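You operate a simulated robot arm through the tools that you are given. There is no shell and no other tool.

You are at the controls of a simulated robot arm. One attempt, no reset.

TASK
Lay the short lid on the tray, slide the nest in, press it and slide it out. Where these are worked on the way, their far stop is far enough and under half their travel is too little: press nest.

It is judged by the outcome, as a careful person would: the job done as asked, and still so three seconds after it is handed in. It fails if anything else is knocked over, pushed out of place, dropped, spilled or broken. Lids that push on must go on centred and level and be pressed home; caps that screw on are set level and turned clockwise until they are tight.

THE ROBOT
A 6-joint arm with a two-finger parallel gripper, fixed in place. Base frame: the origin is at the foot of the arm, x ahead of it, y to its left, z up; the work surface is at about z = 0.86. Units: m, rad, N and s.
With the tool pointing down near the work surface it reaches from about 0.24 to 0.64 m from the base axis. Its first joint turns from -1.152 to 1.152 rad. Payload 2.7 kg.
The tool frame sits at the grasp point between the pads (the TCP): z along the fingers, y along the line on which they close. The tips reach 0.023 m beyond it. Largest opening 0.094 m; finger width 0.038, thickness 0.01; the body of the gripper, 0.054 by 0.096 m, starts 0.039 m behind the TCP.
Orientation is told as [roll, pitch, yaw] about the base's x, y, z axes, in that order, counted from this pose: with the fingers straight down and closing along the base's y, the tool's x points along the base's -x, its y along +y and its z along -z.

THE INTERFACE
- The arm moves only by the tool jog_arm. Its argument "moves" is a list of rows, each a list of 7 numbers: the shift along the tool's x, y, z in m, then the turn, a rotation vector about the tool's x, y, z in rad, then the closure in counts, from 0 (fully open) to 255 (shut). In form: [[x, y, z, ax, ay, az, grip], ...]. A call has 1 to 20 rows; each row shifts and turns the commanded pose from where the row before left it, along the tool's axes as they then stand. Rows are played at 5 a second. More than 0.05 m and 0.15 rad between two rows, or a gripper value outside its range, and nothing of the call is played. Where a pose cannot be reached the arm comes as near as it can. A force on the tool above 50 N (or 10 N above the force at the start of the call, whichever is more), or a blocked arm, ends the call early, and 0.2 s more pass. Each finger travels about 0.045 m/s and halts on what it meets, pressing with about 36 N; the grip force reading is that of the motor and also rises with nothing between the fingers. The clock runs only during rows and for 0.2 s after the last one: add rows that do not move to give the fingers time. The reply holds the time, the measured pose of the TCP, the force on the tool along the base axes, the opening and the grip force, in the units named above and with some noise, with the torque about the TCP (base axes, N m) and any sound that the robot's microphone picked up.
- Cameras (640 x 400 px; columns grow to the right, rows downward): "scene" is fixed at [0.0618, -0.429, 1.4034]; the picture's right is [0.86, -0.51, 0.00], its down [-0.21, -0.36, -0.91] and it looks along [0.46, 0.78, -0.42] (base axes); focal length 248 px, centre (320, 200). "wrist" rides on the gripper at [0.086, 0.016, -0.074] in the tool frame; the picture's right is [-0.18, 0.98, 0.00], its down [-0.58, -0.11, -0.81] and it looks along [-0.79, -0.15, 0.59] (tool axes); focal length 243 px, centre (320, 200). There is no depth. A picture from a camera that has moved, and an enlarged one, comes with that camera's place and axes in the base frame and with its lens. The place of the scene camera against the robot may be out by one fixed shift of up to 0.025 m in any direction.
- grab_frame(camera): a new picture of that camera. The clock stands still meanwhile.
- inspect(camera, box): a new picture of the part [left, top, right, bottom] of that camera's present view, enlarged. The clock stands still meanwhile.
- job_done(): hands the job in; it is judged then, once.

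Places have to be worked out from the pictures, the camera data and where the tool is seen. Open the gripper and draw the arm clear of the work before you hand the job in, unless the task says otherwise.

The tools are called after "Emit:" as name(argument=value, ...) on one line, values as JSON. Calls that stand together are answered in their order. jog_arm: Moves the arm, as the interface text tells. Its arguments: {"type":"object","properties":{"moves":{"type":"array"}},"required":["moves"]} The other tools are called the same way: grab_frame (camera) takes a picture; inspect (camera, box) takes an enlarged picture of a part of a camera's view; job_done () hands the job in.

At the start:

```text
time_s: 0.0
position: [0.345, 0.0967, 1.3091]
orientation: [0.004, -0.001, 0.0]
wrist_force: [0.1, 0.0, 0.1]
ft_torque: [0.0, -0.01, 0.02]
opening: 0.0942
grip_force: 0.0
```

scene: 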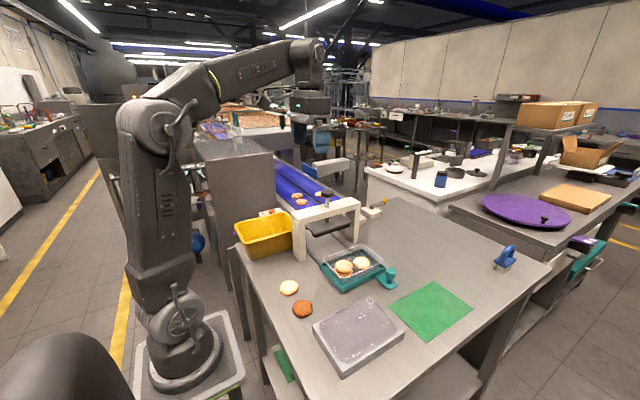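
wrist: 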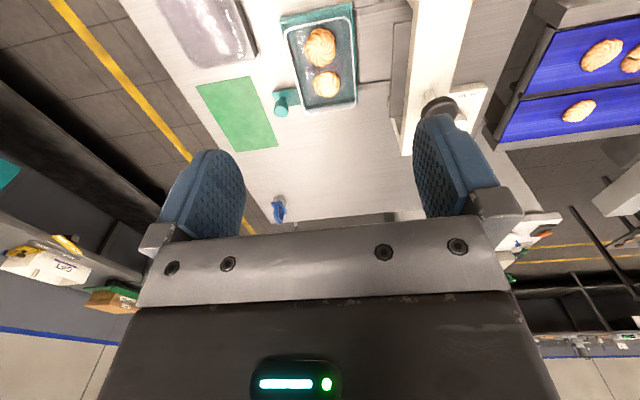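

I begin by looking closer at the work area: the tray in its nest, the press frame, the lid and other items.

Emit:
inspect(camera="scene", box=[220, 170, 420, 295])

Emit:
inspect(camera="scene", box=[260, 240, 560, 400])

Emit:
inspect(camera="wrist", box=[150, 0, 510, 225])

```text
3.20 times, centred on (320, 232) of scene
camera zoom: at [0.0618, -0.429, 1.4034], right [0.86, -0.51, 0.0], down [-0.21, -0.36, -0.91], along [0.46, 0.78, -0.42], focal length 793 px, centre (320, 96)
```

zoom: 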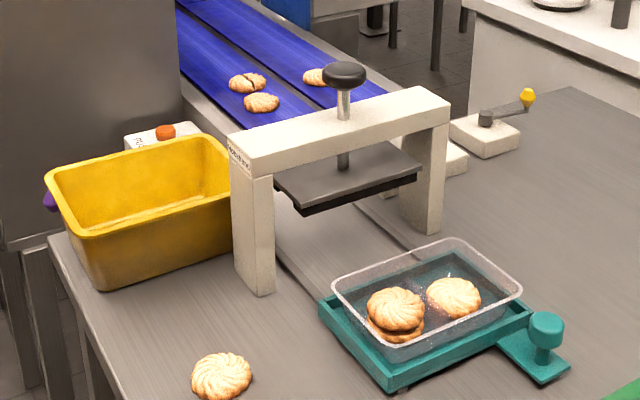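

```text
2.13 times, centred on (410, 320) of scene
camera zoom: at [0.0618, -0.429, 1.4034], right [0.86, -0.51, 0.0], down [-0.21, -0.36, -0.91], along [0.46, 0.78, -0.42], focal length 528 px, centre (128, -56)
```

zoom: 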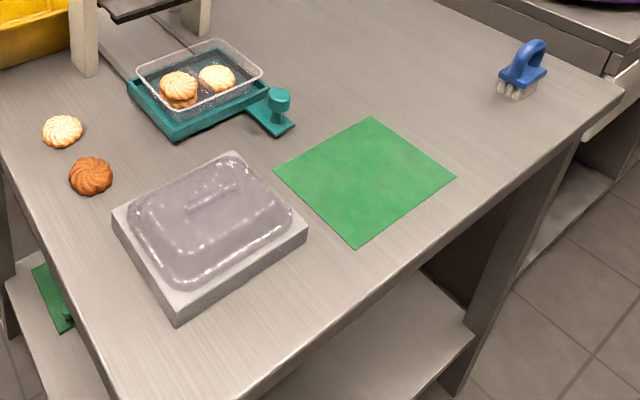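

```text
1.78 times, centred on (330, 112) of wrist
camera zoom: at [0.2581, 0.1129, 1.383], right [0.18, 0.98, 0.0], down [0.58, -0.11, 0.81], along [0.79, -0.15, -0.59], focal length 431 px, centre (302, 356)
```

zoom: 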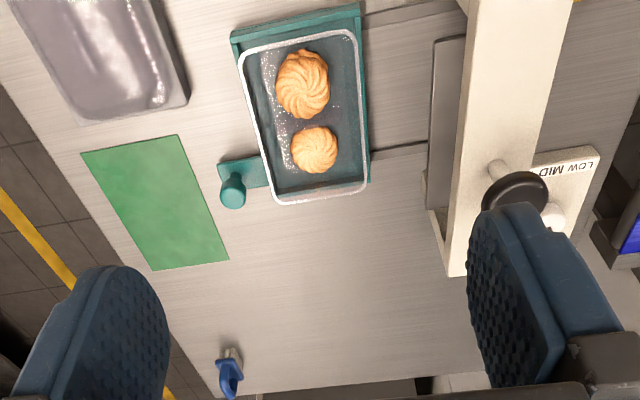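

I need closer looks at the lid on its block, and at the press with its LOW/MID selector.

Emit:
inspect(camera="scene", box=[305, 290, 417, 380])

Emit:
inspect(camera="scene", box=[330, 185, 400, 245])

Emit:
inspect(camera="wrist", box=[380, 50, 520, 150])

Emit:
inspect(camera="scene", box=[225, 180, 325, 260])

Emit:
inspect(camera="scene", box=[310, 235, 410, 300])

```text
4.44 times, centred on (361, 335) of scene
camera zoom: at [0.0618, -0.429, 1.4034], right [0.86, -0.51, 0.0], down [-0.21, -0.36, -0.91], along [0.46, 0.78, -0.42], focal length 1101 px, centre (138, -400)
```

zoom: 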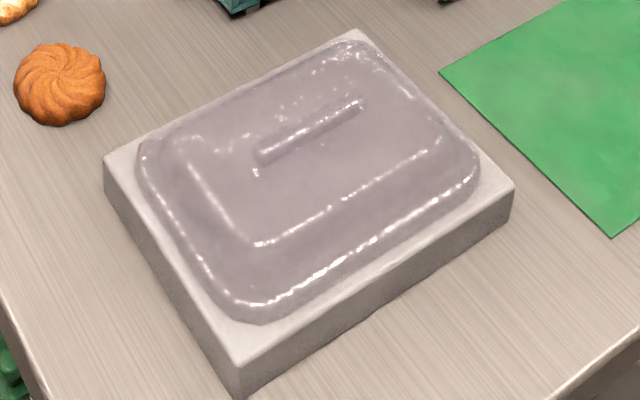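

```text
6.67 times, centred on (365, 215) of scene
camera zoom: at [0.0618, -0.429, 1.4034], right [0.86, -0.51, 0.0], down [-0.21, -0.36, -0.91], along [0.46, 0.78, -0.42], focal length 1651 px, centre (20, 100)
```

zoom: 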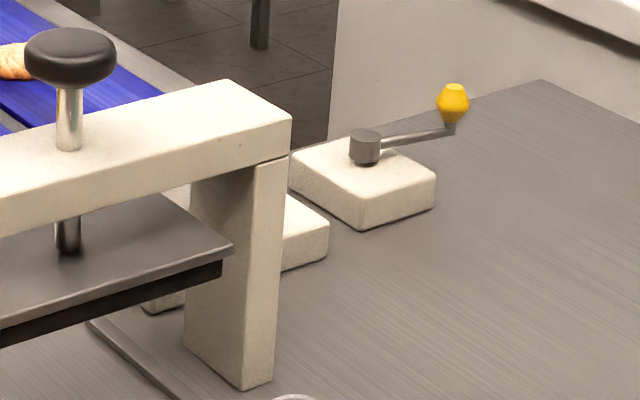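

```text
4.00 times, centred on (450, 100) of wrist
camera zoom: at [0.2581, 0.1129, 1.383], right [0.18, 0.98, 0.0], down [0.58, -0.11, 0.81], along [0.79, -0.15, -0.59], focal length 970 px, centre (-200, 600)
```

zoom: 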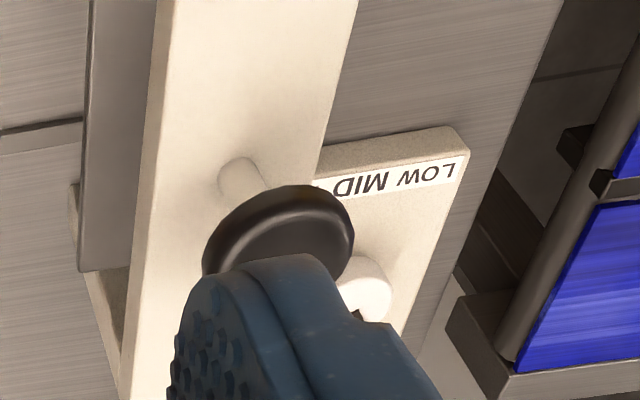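

```text
5.00 times, centred on (275, 220) of scene
camera zoom: at [0.0618, -0.429, 1.4034], right [0.86, -0.51, 0.0], down [-0.21, -0.36, -0.91], along [0.46, 0.78, -0.42], focal length 1238 px, centre (545, 100)
```

zoom: 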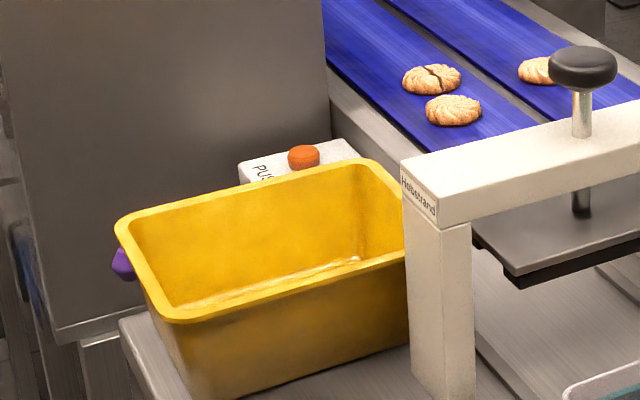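

```text
6.15 times, centred on (360, 268) of scene
camera zoom: at [0.0618, -0.429, 1.4034], right [0.86, -0.51, 0.0], down [-0.21, -0.36, -0.91], along [0.46, 0.78, -0.42], focal length 1524 px, centre (74, -215)
```

zoom: 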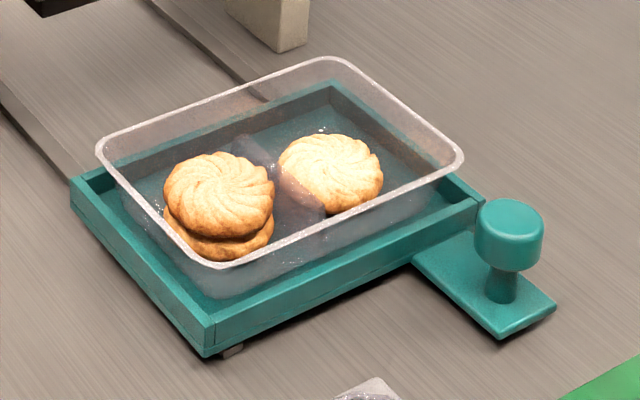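

The lid seems to rest upright on a grey block near (0.34,-0.13); the nest with tray is near (0.48,0.06), and its slide runs roughly along +y under the press. I'll move the arm sideways up high and tilt the wrist camera further down to get exact views.

Emit:
jog_arm(moves=[[0, -0.05, 0, 0, 0, 0, 0], [0, -0.05, 0, 0, 0, 0, 0], [0, -0.05, 0, 0, 0, 0, 0], [0, -0.03, 0, 0, 0, 0, 0], [0, 0, 0, 0, 0.1, 0, 0], [0, 0, 0, 0, 0.1, 0, 0], [0, 0, 0, 0, 0.1, 0, 0], [0, 0, 0, 0, 0.1, 0, 0], [0, 0, 0, 0, 0.1, 0, 0], [0, 0, 0, 0, 0, 0, 0], [0, 0, 0, 0, 0, 0, 0]])

Emit:
grab_frame(camera="wrist")

Emit:
grab_frame(camera="scene")

```text
time_s: 2.4
position: [0.3217, -0.0841, 1.2196]
orientation: [0.003, 0.495, 0.002]
wrist_force: [0.0, -0.2, 0.5]
ft_torque: [-0.03, 0.01, -0.01]
opening: 0.0941
grip_force: 0.1
out of reach, approached as far as the arm can: row 6, 7, 8, 9
```

```text
taken
camera wrist: at [0.2808, -0.0687, 1.3278], right [0.16, 0.98, -0.09], down [0.9, -0.11, 0.43], along [0.42, -0.15, -0.9], focal length 243 px, centre (320, 200)
```

wrist: 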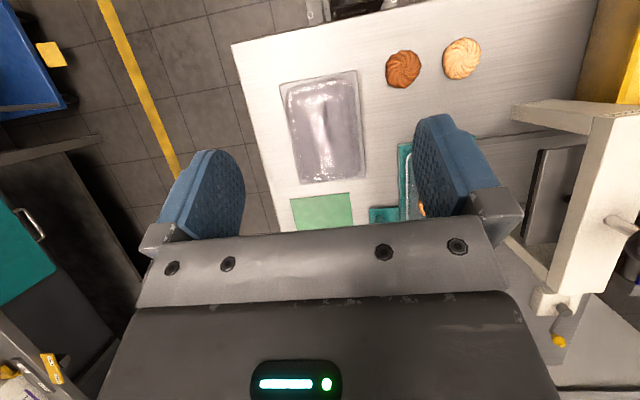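

```text
taken
```

scene: 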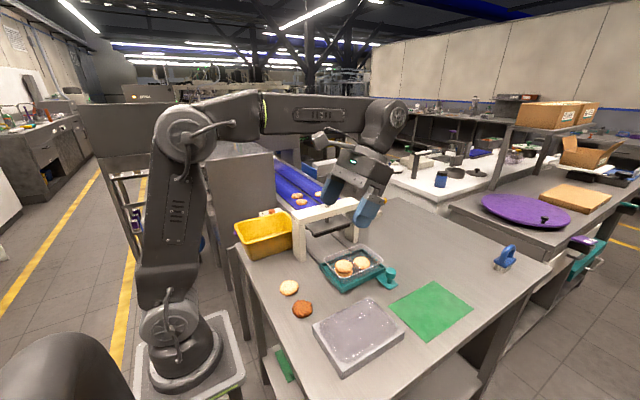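

The camera now sees the lid almost from above. I'll enlarge the lid and the nest/press part.

Emit:
inspect(camera="wrist", box=[260, 60, 388, 220])

Emit:
inspect(camera="wrist", box=[360, 80, 640, 240])

```text
2.50 times, centred on (324, 140) of wrist
camera zoom: at [0.2808, -0.0687, 1.3278], right [0.16, 0.98, -0.09], down [0.9, -0.11, 0.43], along [0.42, -0.15, -0.9], focal length 606 px, centre (310, 350)
```

zoom: 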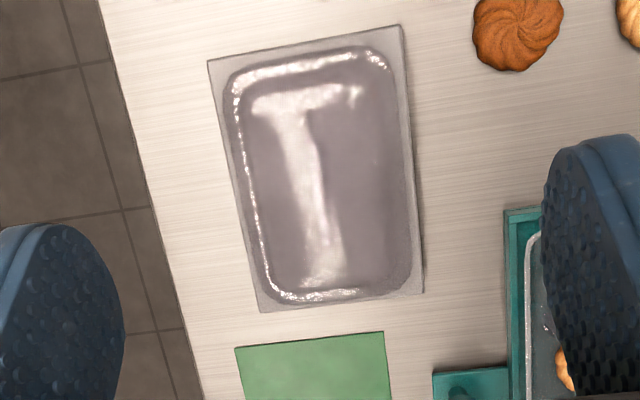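

```text
2.29 times, centred on (500, 160) of wrist
camera zoom: at [0.2808, -0.0687, 1.3278], right [0.16, 0.98, -0.09], down [0.9, -0.11, 0.43], along [0.42, -0.15, -0.9], focal length 555 px, centre (-91, 291)
```

zoom: 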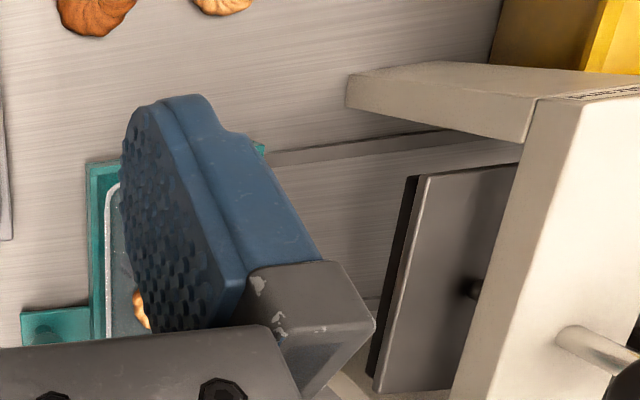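

The lid's block comes out at about x 0.266–0.45, y -0.175–-0.048, aligned with the axes; the tray rim at about x 0.404–0.565, y 0.026–0.133, also aligned. Next I move to the left to view nest and press with the tilted camera.

Emit:
jog_arm(moves=[[0, 0.05, 0, 0, 0, 0, 0], [0, 0.05, 0, 0, 0, 0, 0], [0, 0.05, 0, 0, 0, 0, 0], [0, 0.05, 0, 0, 0, 0, 0], [0, 0.04, 0, 0, 0, 0, 0], [0, 0, 0, 0, 0, 0, 0], [0, 0, 0, 0, 0, 0, 0]])

Emit:
grab_frame(camera="wrist")

Emit:
inspect(camera="wrist", box=[150, 0, 470, 220])

```text
time_s: 4.0
position: [0.3207, 0.1557, 1.2172]
orientation: [0.003, 0.499, 0.002]
wrist_force: [-0.2, -0.3, 0.3]
ft_torque: [0.0, -0.01, -0.01]
opening: 0.094
grip_force: 0.0
out of reach, approached as far as the arm can: row 2
```

```text
taken
camera wrist: at [0.2803, 0.1712, 1.3254], right [0.16, 0.98, -0.08], down [0.9, -0.11, 0.43], along [0.41, -0.15, -0.9], focal length 243 px, centre (320, 200)
```

wrist: 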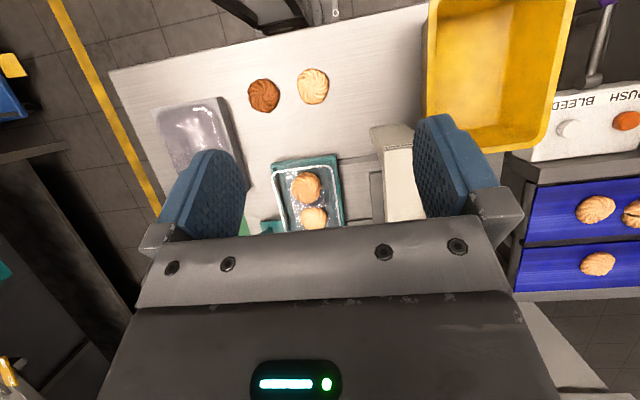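

```text
1.82 times, centred on (310, 110) of wrist
camera zoom: at [0.2803, 0.1712, 1.3254], right [0.16, 0.98, -0.08], down [0.9, -0.11, 0.43], along [0.41, -0.15, -0.9], focal length 441 px, centre (338, 364)
```

zoom: 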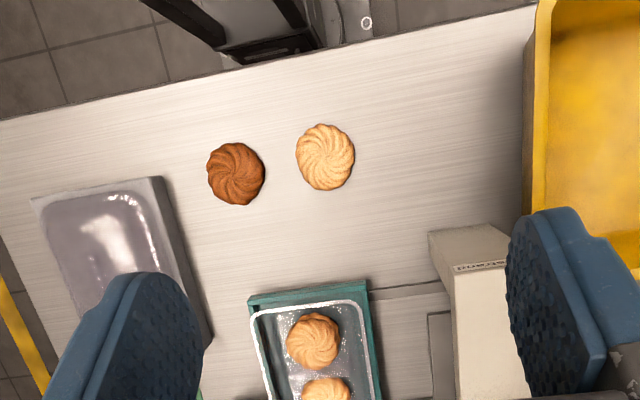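

The tilt is too far for the press; I'll untilt the wrist and slide a bit further left to view the press frame squarely.

Emit:
jog_arm(moves=[[0, 0.02, 0, 0, -0.1, 0, 0], [0, 0.02, 0, 0, -0.1, 0, 0], [0, 0.02, 0, 0, -0.1, 0, 0], [0, 0.02, 0, 0, -0.1, 0, 0], [0, 0.02, 0, 0, -0.1, 0, 0], [0, 0, 0, 0, 0, 0, 0], [0, 0, 0, 0, 0, 0, 0]])

Emit:
grab_frame(camera="wrist")

Emit:
inspect(camera="wrist", box=[150, 0, 470, 220])

```text
time_s: 5.6
position: [0.3209, 0.2546, 1.2179]
orientation: [0.002, -0.004, 0.0]
wrist_force: [-0.3, 0.2, 1.0]
ft_torque: [-0.04, -0.02, 0.02]
opening: 0.0939
grip_force: 0.1
```

```text
taken
camera wrist: at [0.2341, 0.2713, 1.2934], right [0.18, 0.98, 0.0], down [0.58, -0.11, 0.81], along [0.79, -0.15, -0.59], focal length 243 px, centre (320, 200)
```

wrist: 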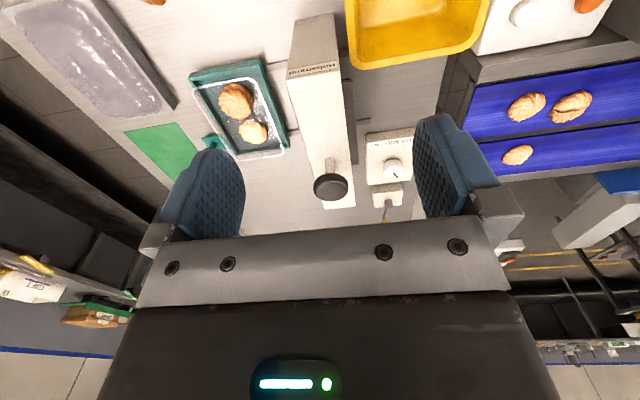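

```text
1.82 times, centred on (310, 110) of wrist
camera zoom: at [0.2341, 0.2713, 1.2934], right [0.18, 0.98, 0.0], down [0.58, -0.11, 0.81], along [0.79, -0.15, -0.59], focal length 441 px, centre (338, 364)
```

zoom: 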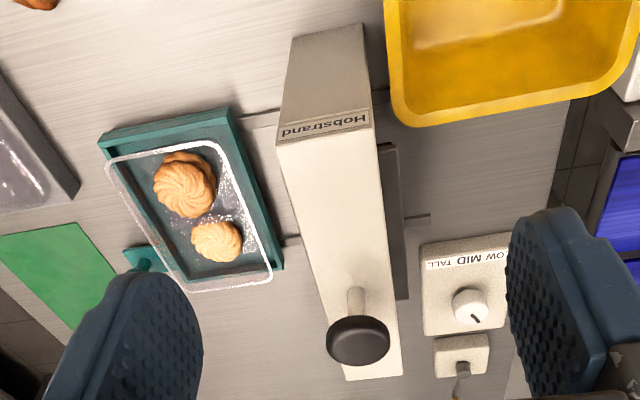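

There is a dial marked LOW / MID / TALL beside the press, and a lever. I'll look at where the dial points.

Emit:
inspect(camera="wrist", box=[355, 120, 435, 230])

Emit:
inspect(camera="scene", box=[340, 190, 400, 240])

```text
3.64 times, centred on (395, 175) of wrist
camera zoom: at [0.2341, 0.2713, 1.2934], right [0.18, 0.98, 0.0], down [0.58, -0.11, 0.81], along [0.79, -0.15, -0.59], focal length 882 px, centre (47, 291)
```

zoom: 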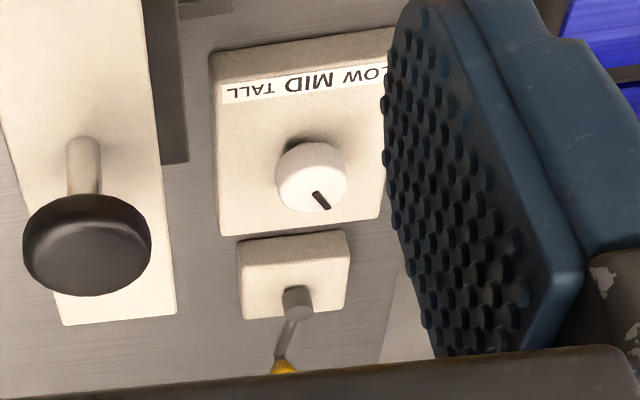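

```text
8.00 times, centred on (370, 215) of scene
camera zoom: at [0.0618, -0.429, 1.4034], right [0.86, -0.51, 0.0], down [-0.21, -0.36, -0.91], along [0.46, 0.78, -0.42], focal length 1982 px, centre (-80, 80)
```

zoom: 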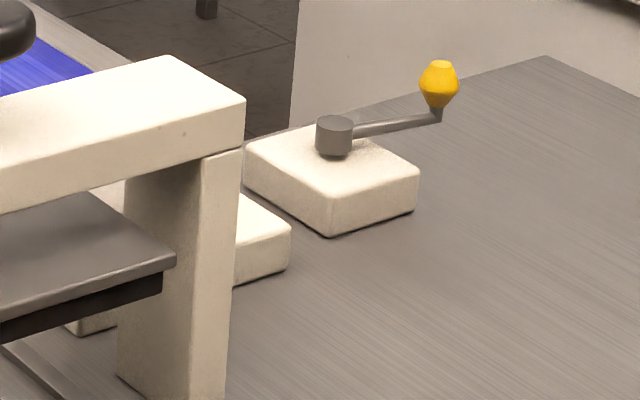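

The dial mark points to the LOW side of its label (read from the robot's side), which suits a short lid, so I leave it alone. The press knob triangulates to about (0.481, 0.239, 1.085), in line with the tray at x≈0.485. Now I go to the lid for a close view of its handle.

Emit:
jog_arm(moves=[[0, -0.046, 0, 0, 0, 0, 0], [0, -0.046, 0, 0, 0, 0, 0], [0, -0.046, 0, 0, 0, 0, 0], [0, -0.046, 0, 0, 0, 0, 0], [0, -0.046, 0, 0, 0, 0, 0], [0, -0.046, 0, 0, 0, 0, 0], [0, -0.046, 0, 0, 0, 0, 0], [0, -0.044, 0, 0, 0, 0, 0], [0, 0, 0.04, 0, 0, 0, 0], [0, 0, 0.04, 0, 0, 0, 0], [0, 0, 0.04, 0, 0, 0, 0], [0, 0, 0, 0, 0, 0, 0], [0, 0, 0, 0, 0, 0, 0]])

Emit:
grab_frame(camera="wrist")

Emit:
inspect(camera="wrist", box=[180, 0, 440, 220])

```text
time_s: 8.4
position: [0.3206, -0.1097, 1.0964]
orientation: [0.003, -0.002, 0.0]
wrist_force: [-0.4, 1.0, -0.2]
ft_torque: [-0.02, 0.01, 0.03]
opening: 0.0938
grip_force: 0.0
```

```text
taken
camera wrist: at [0.2348, -0.0947, 1.1719], right [0.18, 0.98, 0.0], down [0.58, -0.11, 0.81], along [0.79, -0.15, -0.59], focal length 243 px, centre (320, 200)
```

wrist: 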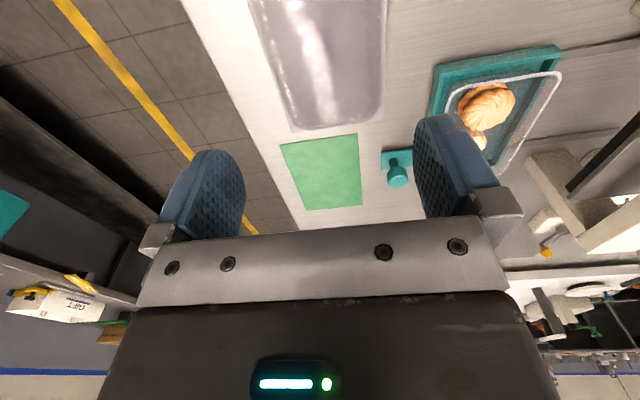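

```text
1.82 times, centred on (310, 110) of wrist
camera zoom: at [0.2348, -0.0947, 1.1719], right [0.18, 0.98, 0.0], down [0.58, -0.11, 0.81], along [0.79, -0.15, -0.59], focal length 441 px, centre (338, 364)
```

zoom: 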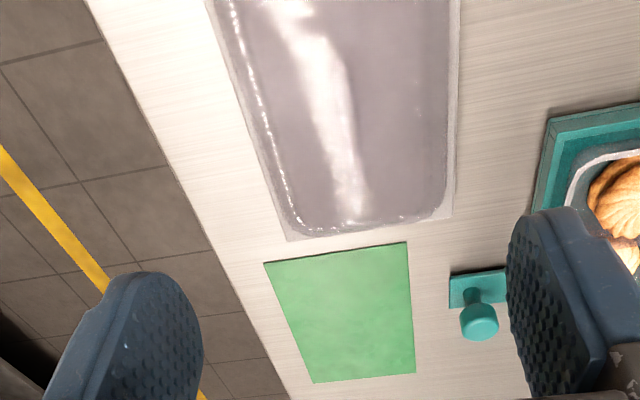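

The handle isn't readable through the glare. I'll back off slightly and come lower for a more slanting view.

Emit:
jog_arm(moves=[[0.02, 0, 0.04, 0, 0, 0, 0], [0, 0, 0.04, 0, 0, 0, 0], [0, 0, 0.01, 0, 0, 0, 0], [0, 0, 0, 0, 0, 0, 0], [0, 0, 0, 0, 0, 0, 0]])

Emit:
grab_frame(camera="wrist")

Emit:
inspect(camera="wrist", box=[200, 20, 440, 220])

Emit:
inspect(camera="scene", box=[300, 270, 420, 380])

```text
time_s: 9.6
position: [0.3012, -0.1092, 1.0066]
orientation: [0.003, 0.0, 0.001]
wrist_force: [0.4, -0.5, -0.3]
ft_torque: [0.02, -0.01, 0.02]
opening: 0.0938
grip_force: 0.0
```

```text
taken
camera wrist: at [0.2145, -0.0941, 1.0823], right [0.18, 0.98, 0.0], down [0.58, -0.11, 0.81], along [0.79, -0.15, -0.59], focal length 243 px, centre (320, 200)
```

wrist: 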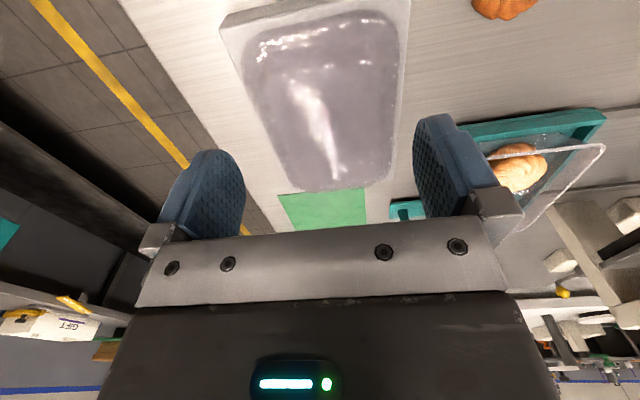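

```text
2.00 times, centred on (320, 120) of wrist
camera zoom: at [0.2145, -0.0941, 1.0823], right [0.18, 0.98, 0.0], down [0.58, -0.11, 0.81], along [0.79, -0.15, -0.59], focal length 485 px, centre (320, 360)
```

zoom: 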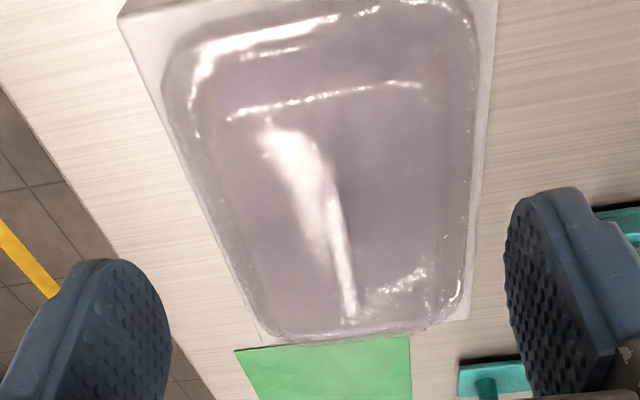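

```text
3.64 times, centred on (360, 325) of scene
camera zoom: at [0.0618, -0.429, 1.4034], right [0.86, -0.51, 0.0], down [-0.21, -0.36, -0.91], along [0.46, 0.78, -0.42], focal length 901 px, centre (174, -254)
```

zoom: 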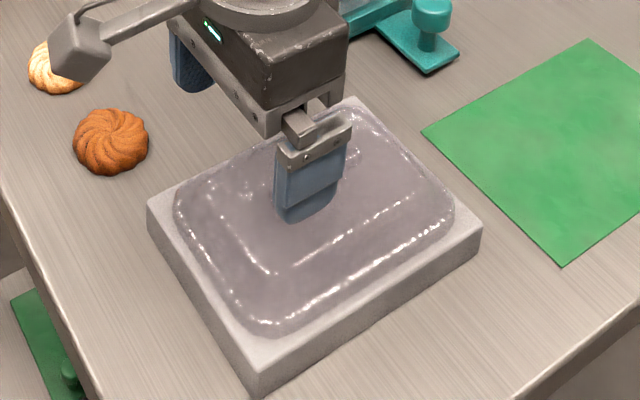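

The ridge seems to run along x from about 0.326 to 0.398 near y≈-0.113, on the lid's dome. I'll bring the TCP above it, narrow the opening and come down to 0.965 to view it between the fingers.

Emit:
jog_arm(moves=[[-0.03, -0.002, 0, 0, 0, 0, 160], [-0.03, -0.002, 0, 0, 0, 0, 160], [0, 0, 0.02, 0, 0, 0, 160], [0, 0, 0.02, 0, 0, 0, 160], [0, 0, 0, 0, 0, 0, 160], [0, 0, 0, 0, 0, 0, 160], [0, 0, 0, 0, 0, 0, 160]])

Emit:
grab_frame(camera="wrist")

Emit:
inspect(camera="wrist", box=[200, 20, 440, 220])

Emit:
inspect(camera="scene", box=[300, 270, 420, 380])

```text
time_s: 11.2
position: [0.3612, -0.1125, 0.9673]
orientation: [0.004, 0.001, 0.0]
wrist_force: [0.2, -0.4, -0.1]
ft_torque: [-0.03, 0.05, -0.01]
opening: 0.0352
grip_force: 0.0
```

```text
taken
camera wrist: at [0.2746, -0.0977, 1.0424], right [0.18, 0.98, 0.0], down [0.58, -0.11, 0.81], along [0.79, -0.15, -0.59], focal length 243 px, centre (320, 200)
```

wrist: 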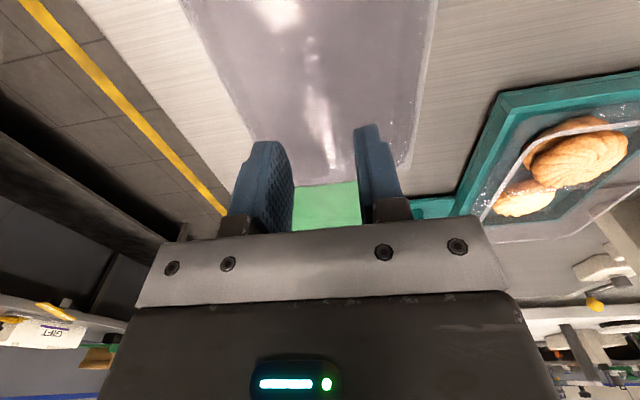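

```text
2.00 times, centred on (320, 120) of wrist
camera zoom: at [0.2746, -0.0977, 1.0424], right [0.18, 0.98, 0.0], down [0.58, -0.11, 0.81], along [0.79, -0.15, -0.59], focal length 485 px, centre (320, 360)
```

zoom: 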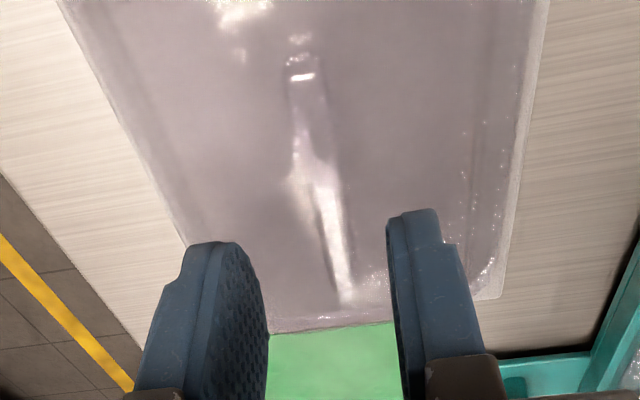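

```text
3.64 times, centred on (360, 325) of scene
camera zoom: at [0.0618, -0.429, 1.4034], right [0.86, -0.51, 0.0], down [-0.21, -0.36, -0.91], along [0.46, 0.78, -0.42], focal length 901 px, centre (174, -254)
```

zoom: 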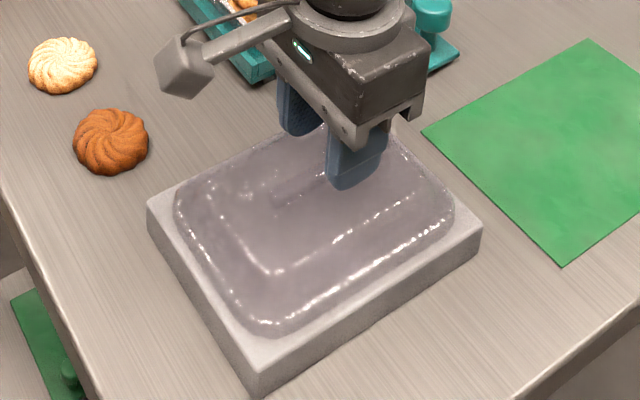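

The ridge is about 7 mm wide and 0.073 m long, centred between the fingers, with its top near z≈0.92–0.925. I come down in small steps watching the force.

Emit:
jog_arm(moves=[[0, 0, 0.008, 0, 0, 0, 160], [0, 0, 0.008, 0, 0, 0, 160], [0, 0, 0.003, 0, 0, 0, 160], [0, 0, 0, 0, 0, 0, 160], [0, 0, 0, 0, 0, 0, 160]])

Emit:
inspect(camera="wrist", box=[200, 20, 440, 220])

Emit:
inspect(camera="scene", box=[320, 270, 400, 340])

```text
time_s: 12.4
position: [0.3604, -0.1128, 0.9487]
orientation: [0.003, -0.001, 0.0]
wrist_force: [-0.3, 1.1, -0.6]
ft_torque: [-0.01, 0.01, 0.01]
opening: 0.0349
grip_force: 0.0
```

```text
2.00 times, centred on (320, 120) of wrist
camera zoom: at [0.2743, -0.0974, 1.0235], right [0.18, 0.98, 0.0], down [0.58, -0.11, 0.81], along [0.79, -0.15, -0.59], focal length 485 px, centre (320, 360)
```

zoom: 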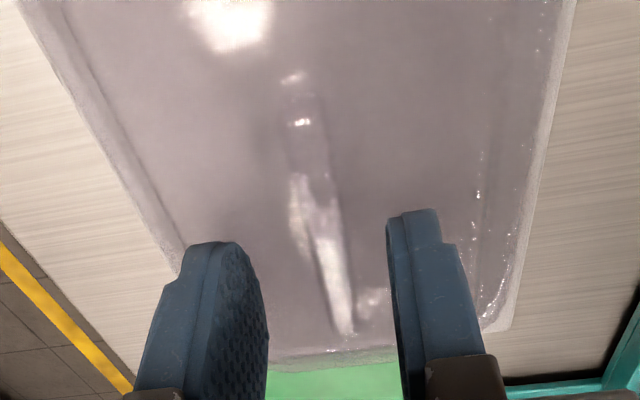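

```text
5.71 times, centred on (360, 305) of scene
camera zoom: at [0.0618, -0.429, 1.4034], right [0.86, -0.51, 0.0], down [-0.21, -0.36, -0.91], along [0.46, 0.78, -0.42], focal length 1416 px, centre (91, -400)
```

zoom: 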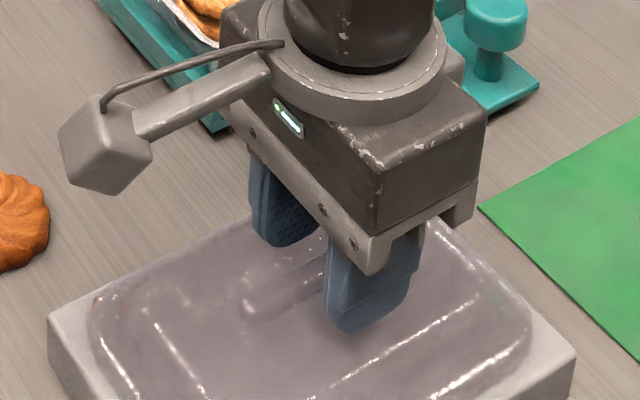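

Triangulating from the two close views puts the ridge top at about 0.925–0.928, so the tips are level with it now. I continue down in small steps.

Emit:
jog_arm(moves=[[0, 0, 0.003, 0, 0, 0, 160], [0, 0, 0.003, 0, 0, 0, 160], [0, 0, 0, 0, 0, 0, 160]])

Emit:
inspect(camera="scene", box=[320, 270, 400, 340])

Emit:
inspect(camera="wrist", box=[200, 20, 440, 220])

```text
time_s: 13.2
position: [0.3608, -0.1125, 0.9425]
orientation: [0.004, 0.0, 0.001]
wrist_force: [-0.1, 0.8, 0.5]
ft_torque: [0.05, 0.03, -0.02]
opening: 0.0352
grip_force: 0.1
```

```text
5.71 times, centred on (360, 305) of scene
camera zoom: at [0.0618, -0.429, 1.4034], right [0.86, -0.51, 0.0], down [-0.21, -0.36, -0.91], along [0.46, 0.78, -0.42], focal length 1416 px, centre (91, -400)
```

zoom: 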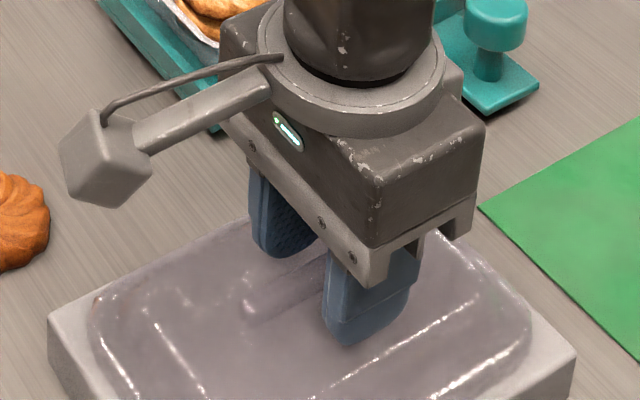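

```text
2.00 times, centred on (320, 120) of wrist
camera zoom: at [0.2743, -0.0977, 1.0173], right [0.18, 0.98, 0.0], down [0.58, -0.11, 0.81], along [0.79, -0.15, -0.59], focal length 485 px, centre (320, 360)
```

zoom: 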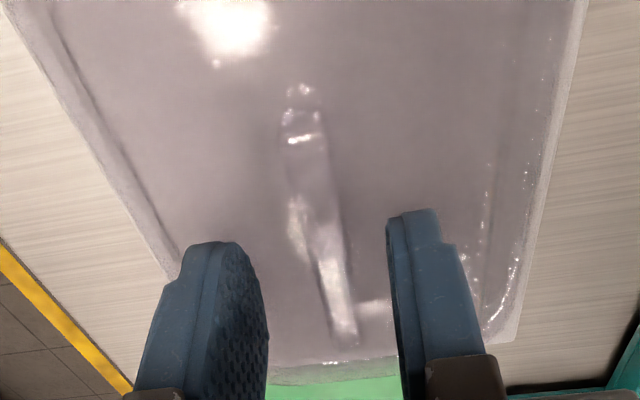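

Still no contact with the tips at about z=0.92. I go on down 2–3 mm at a time.

Emit:
jog_arm(moves=[[0, 0, 0.003, 0, 0, 0, 160], [0, 0, 0.002, 0, 0, 0, 160], [0, 0, 0, 0, 0, 0, 160]])

Emit:
inspect(camera="wrist", box=[200, 20, 440, 220])

```text
time_s: 14.0
position: [0.3614, -0.1121, 0.9392]
orientation: [0.001, -0.003, 0.001]
wrist_force: [-6.0, 2.7, 28.9]
ft_torque: [-0.04, 0.28, 0.01]
opening: 0.0349
grip_force: 0.0
```

```text
2.00 times, centred on (320, 120) of wrist
camera zoom: at [0.2748, -0.0979, 1.014], right [0.18, 0.98, 0.0], down [0.58, -0.11, 0.81], along [0.8, -0.15, -0.59], focal length 485 px, centre (320, 360)
```

zoom: 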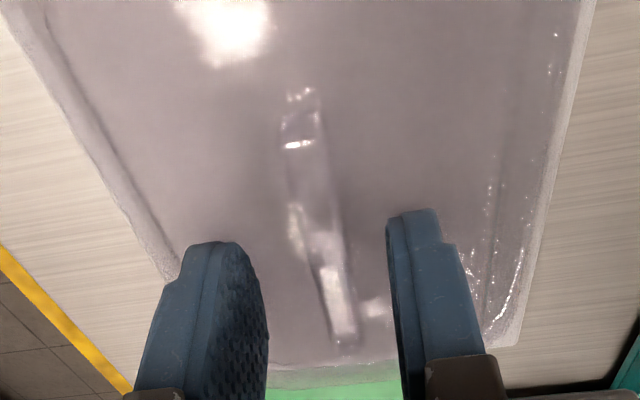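

Contact at tips z≈0.9165 (the lid's top face), 29 N. I lift the command by 4 mm to hover 1.5–2 mm over the face, then close on the ridge.

Emit:
jog_arm(moves=[[0, 0, -0.004, 0, 0, 0, 160], [0, 0, 0, 0, 0, 0, 160], [0, 0, 0, 0, 0, 0, 200], [0, 0, 0, 0, 0, 0, 255], [0, 0, 0, 0, 0, 0, 255], [0, 0, 0, 0, 0, 0, 255], [0, 0, 0, 0, 0, 0, 255]])

Emit:
inspect(camera="wrist", box=[200, 20, 440, 220])

```text
time_s: 15.6
position: [0.3612, -0.1141, 0.9422]
orientation: [0.004, 0.0, 0.0]
wrist_force: [0.1, -0.8, 0.6]
ft_torque: [-0.01, 0.01, 0.01]
opening: 0.0083
grip_force: 23.4
```

```text
2.00 times, centred on (320, 120) of wrist
camera zoom: at [0.2746, -0.0977, 1.0167], right [0.18, 0.98, 0.0], down [0.58, -0.11, 0.81], along [0.79, -0.15, -0.59], focal length 485 px, centre (320, 360)
```

zoom: 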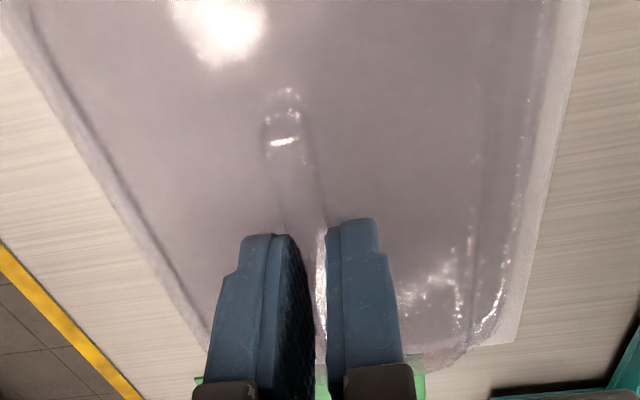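

The ridge is held (opening 8 mm, grip 23 N). I lift straight up 8 cm and check the lid hangs level.

Emit:
jog_arm(moves=[[0, 0, -0.005, 0, 0, 0, 255], [0, 0, -0.01, 0, 0, 0, 255], [0, 0, -0.02, 0, 0, 0, 255], [0, 0, -0.02, 0, 0, 0, 255], [0, 0, -0.025, 0, 0, 0, 255], [0, 0, -0.02, 0, 0, 0, 255], [0, 0, 0, 0, 0, 0, 255], [0, 0, 0, 0, 0, 0, 255]])

Emit:
grab_frame(camera="wrist")

Emit:
inspect(camera="scene", box=[280, 220, 440, 380])

```text
time_s: 17.4
position: [0.3616, -0.1143, 1.0416]
orientation: [0.004, 0.0, 0.0]
wrist_force: [0.6, 0.4, 0.6]
ft_torque: [0.0, -0.01, 0.01]
opening: 0.0082
grip_force: 22.8
```

```text
taken
camera wrist: at [0.2745, -0.0985, 1.1168], right [0.18, 0.98, 0.0], down [0.58, -0.11, 0.81], along [0.79, -0.15, -0.59], focal length 243 px, centre (320, 200)
```

wrist: 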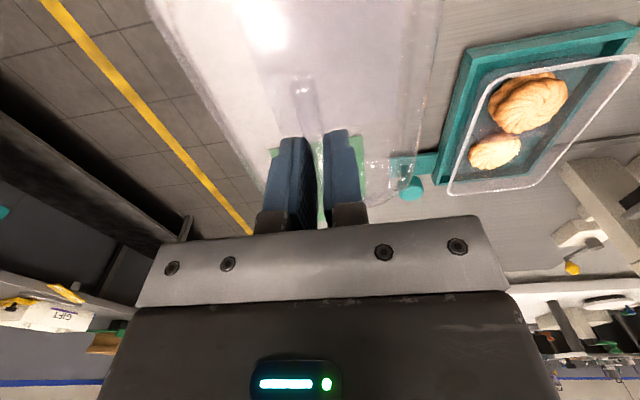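

```text
2.50 times, centred on (360, 300) of scene
camera zoom: at [0.0618, -0.429, 1.4034], right [0.86, -0.51, 0.0], down [-0.21, -0.36, -0.91], along [0.46, 0.78, -0.42], focal length 619 px, centre (220, -50)
```

zoom: 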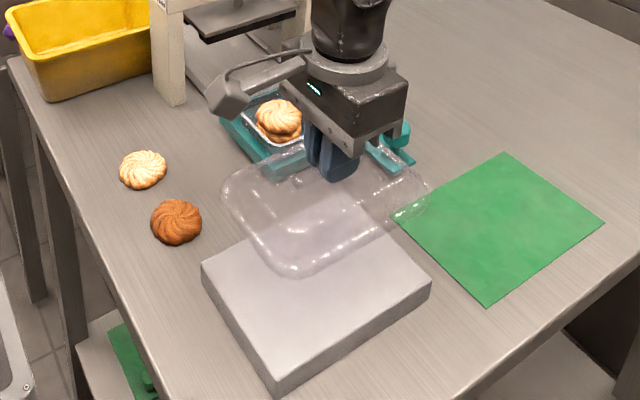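

The lid is lifted and level. I'll enlarge the wrist view to find the lid's rim relative to the TCP.

Emit:
inspect(camera="wrist", box=[140, 0, 460, 220])

Emit:
inspect(camera="wrist", box=[340, 100, 480, 200])

Emit:
inspect(camera="scene", box=[320, 250, 400, 340])

```text
1.82 times, centred on (300, 110) of wrist
camera zoom: at [0.2745, -0.0985, 1.1168], right [0.18, 0.98, 0.0], down [0.58, -0.11, 0.81], along [0.79, -0.15, -0.59], focal length 441 px, centre (356, 364)
```

zoom: 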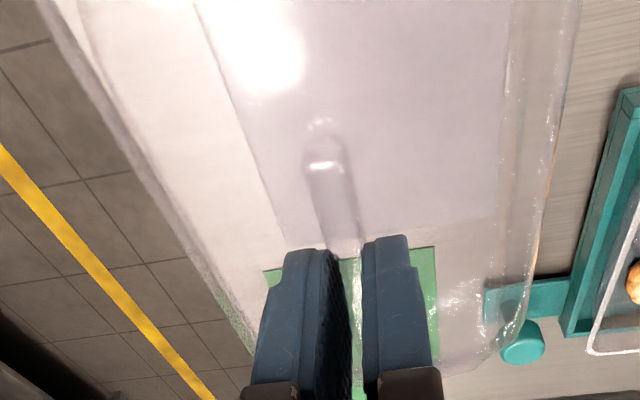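

```text
4.00 times, centred on (410, 150) of wrist
camera zoom: at [0.2745, -0.0985, 1.1168], right [0.18, 0.98, 0.0], down [0.58, -0.11, 0.81], along [0.79, -0.15, -0.59], focal length 970 px, centre (-40, 400)
```

zoom: 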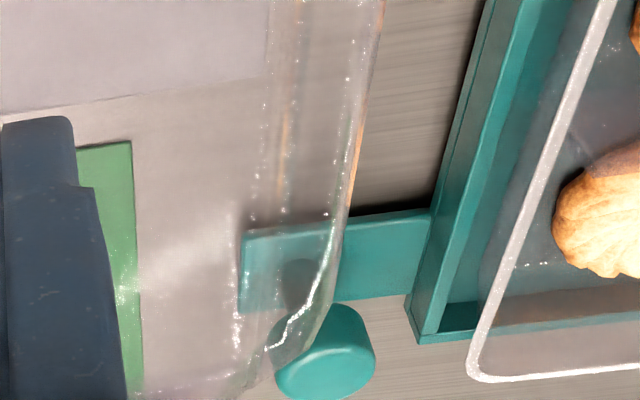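

```text
4.44 times, centred on (360, 295) of scene
camera zoom: at [0.0618, -0.429, 1.4034], right [0.86, -0.51, 0.0], down [-0.21, -0.36, -0.91], along [0.46, 0.78, -0.42], focal length 1101 px, centre (142, -222)
```

zoom: 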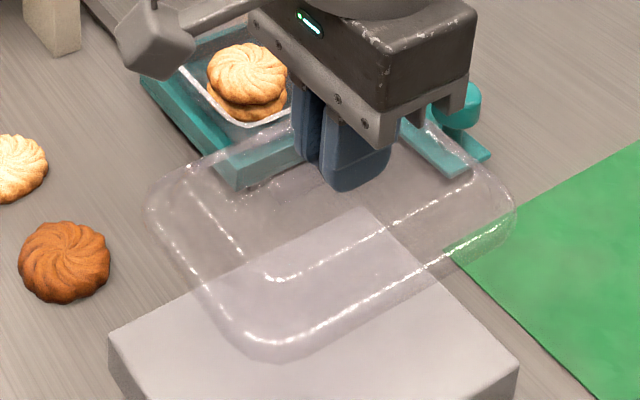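

The lid centre coincides with the ridge centre and TCP within about 2 mm. I now carry it up and over to y≈0.08, staying short of the tray in x, to look again at the tray rim from close by.

Emit:
jog_arm(moves=[[0, 0, -0.03, 0, 0, 0, 255], [0, 0.01, -0.03, 0, 0, 0, 255], [0, 0.03, 0, 0, 0, 0, 255], [0, 0.035, 0, 0, 0, 0, 255], [0, 0.035, 0, 0, 0, 0, 255], [0, 0.035, 0, 0, 0, 0, 255], [0, 0.03, 0, 0, 0, 0, 255], [0, 0.019, 0, 0, 0, 0, 255], [0, 0, 0, 0, 0, 0, 255], [0, 0, 0, 0, 0, 0, 255]])

Emit:
grab_frame(camera="wrist")

Emit:
inspect(camera="wrist", box=[200, 0, 440, 150])

Emit:
inspect(camera="wrist", box=[200, 90, 440, 240])

Emit:
grab_frame(camera="scene")

```text
time_s: 19.6
position: [0.3604, 0.0811, 1.1018]
orientation: [0.003, -0.001, -0.002]
wrist_force: [0.8, -0.6, -0.3]
ft_torque: [0.0, 0.02, -0.01]
opening: 0.0082
grip_force: 22.8
```

```text
taken
camera wrist: at [0.2743, 0.0958, 1.177], right [0.18, 0.98, 0.0], down [0.58, -0.11, 0.81], along [0.79, -0.15, -0.59], focal length 243 px, centre (320, 200)
```

wrist: 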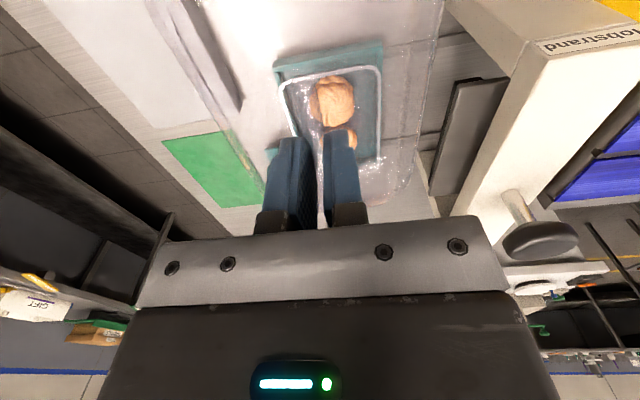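

```text
2.67 times, centred on (320, 75) of wrist
camera zoom: at [0.2743, 0.0958, 1.177], right [0.18, 0.98, 0.0], down [0.58, -0.11, 0.81], along [0.79, -0.15, -0.59], focal length 647 px, centre (320, 533)
```

zoom: 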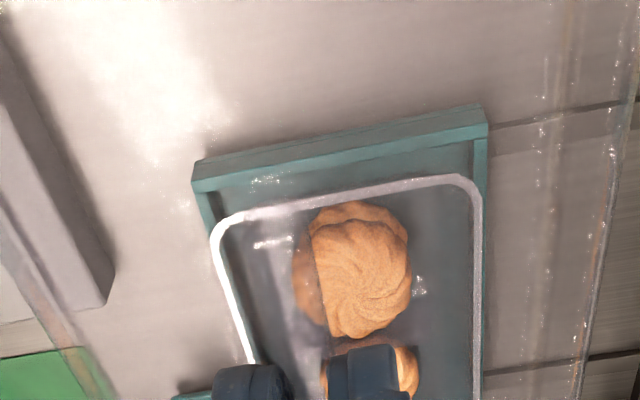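

```text
2.67 times, centred on (320, 165) of wrist
camera zoom: at [0.2743, 0.0958, 1.177], right [0.18, 0.98, 0.0], down [0.58, -0.11, 0.81], along [0.79, -0.15, -0.59], focal length 647 px, centre (320, 293)
```

zoom: 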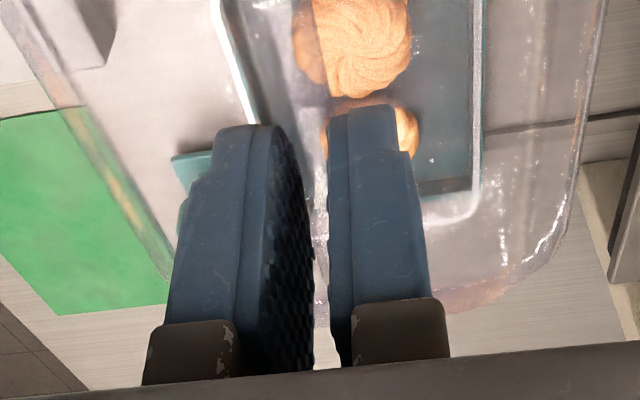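

```text
taken
```

scene: 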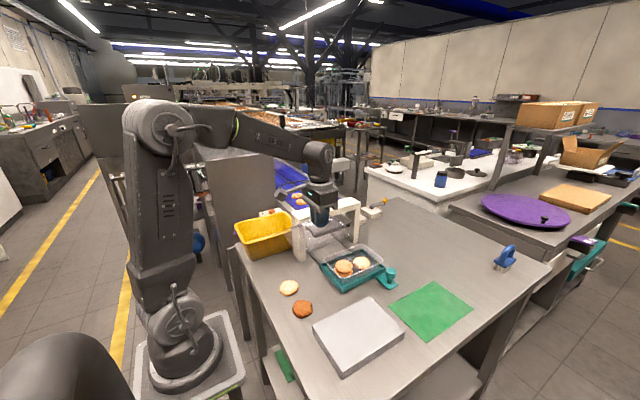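

With the views combined, the tray rim is at z≈0.917, x≈0.400–0.566, y≈0.022–0.135, so its centre is about (0.482, 0.079). I move the lid over it at a hover height and check the alignment from both cameras.

Emit:
jog_arm(moves=[[-0.03, 0, 0, 0, 0, 0, 255], [-0.03, -0.001, 0, 0, 0, 0, 255], [-0.03, -0.001, 0, 0, 0, 0, 255], [-0.032, 0, 0, 0, 0, 0, 255], [0, 0, 0.025, 0, 0, 0, 255], [0, 0, 0.025, 0, 0, 0, 255], [0, 0, 0.025, 0, 0, 0, 255], [0, 0, 0, 0, 0, 0, 255], [0, 0, 0, 0, 0, 0, 255]])

Emit:
inspect(camera="scene", box=[300, 210, 420, 300])

Emit:
inspect(camera="wrist", box=[200, 0, 440, 150])

Emit:
inspect(camera="wrist", box=[200, 90, 440, 240])

```text
time_s: 21.6
position: [0.4826, 0.0778, 1.0265]
orientation: [0.003, 0.001, 0.002]
wrist_force: [0.3, -0.3, 0.3]
ft_torque: [0.01, 0.02, 0.01]
opening: 0.0079
grip_force: 23.1
```

```text
4.44 times, centred on (360, 255) of scene
camera zoom: at [0.0618, -0.429, 1.4034], right [0.86, -0.51, 0.0], down [-0.21, -0.36, -0.91], along [0.46, 0.78, -0.42], focal length 1101 px, centre (142, -44)
```

zoom: 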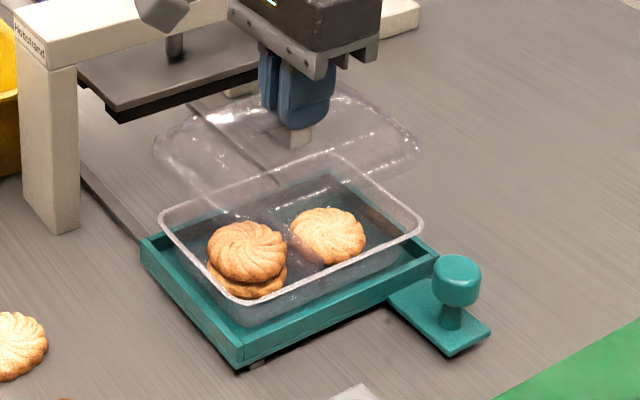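

```text
2.67 times, centred on (320, 75) of wrist
camera zoom: at [0.396, 0.0942, 1.1014], right [0.18, 0.98, 0.0], down [0.58, -0.11, 0.81], along [0.79, -0.15, -0.59], focal length 647 px, centre (320, 533)
```

zoom: 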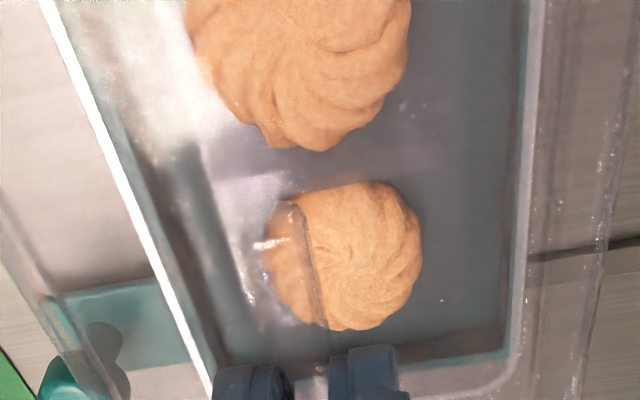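

```text
2.67 times, centred on (320, 165) of wrist
camera zoom: at [0.396, 0.0942, 1.1014], right [0.18, 0.98, 0.0], down [0.58, -0.11, 0.81], along [0.79, -0.15, -0.59], focal length 647 px, centre (320, 293)
```

zoom: 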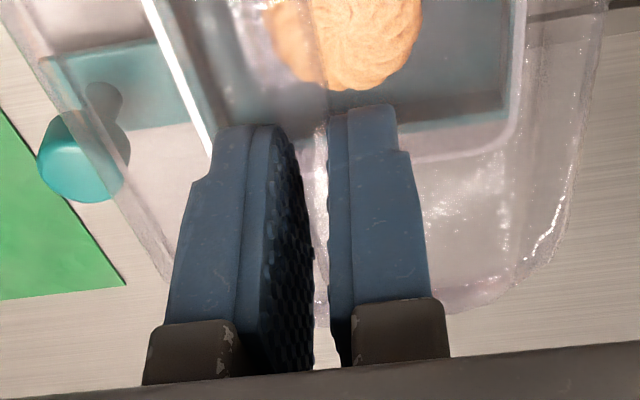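

From the scene view the lid looks offset a few millimetres to the left after correcting for height. I zoom in to measure extremes precisely.

Emit:
inspect(camera="scene", box=[320, 225, 384, 285])

Emit:
inspect(camera="scene", box=[370, 225, 410, 265])

Emit:
inspect(camera="scene", box=[325, 225, 365, 265])

```text
6.67 times, centred on (352, 255) of scene
camera zoom: at [0.0618, -0.429, 1.4034], right [0.86, -0.51, 0.0], down [-0.21, -0.36, -0.91], along [0.46, 0.78, -0.42], focal length 1651 px, centre (107, -167)
```

zoom: 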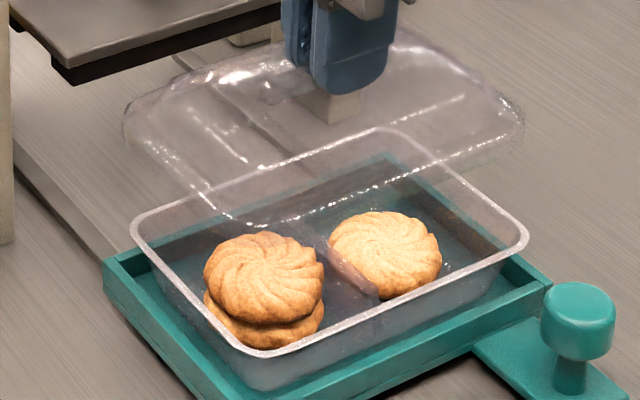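

```text
10.00 times, centred on (390, 245) of scene
camera zoom: at [0.0618, -0.429, 1.4034], right [0.86, -0.51, 0.0], down [-0.21, -0.36, -0.91], along [0.46, 0.78, -0.42], focal length 2477 px, centre (-380, -250)
```

zoom: 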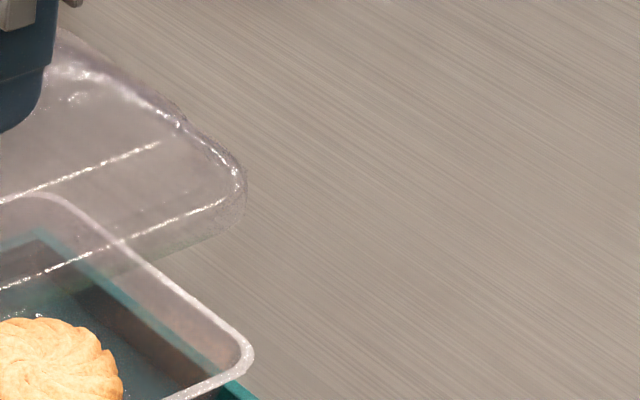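

```text
10.00 times, centred on (345, 245) of scene
camera zoom: at [0.0618, -0.429, 1.4034], right [0.86, -0.51, 0.0], down [-0.21, -0.36, -0.91], along [0.46, 0.78, -0.42], focal length 2477 px, centre (70, -250)
```

zoom: 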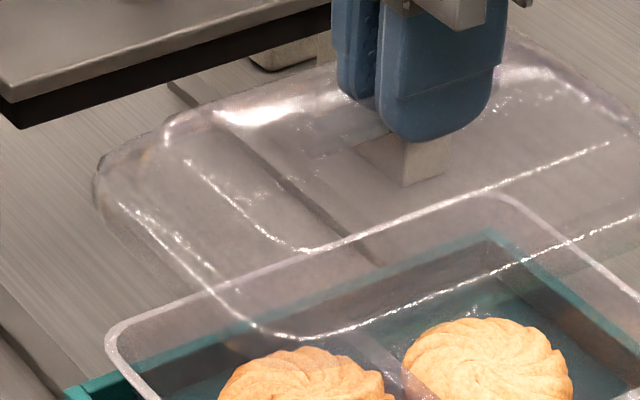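

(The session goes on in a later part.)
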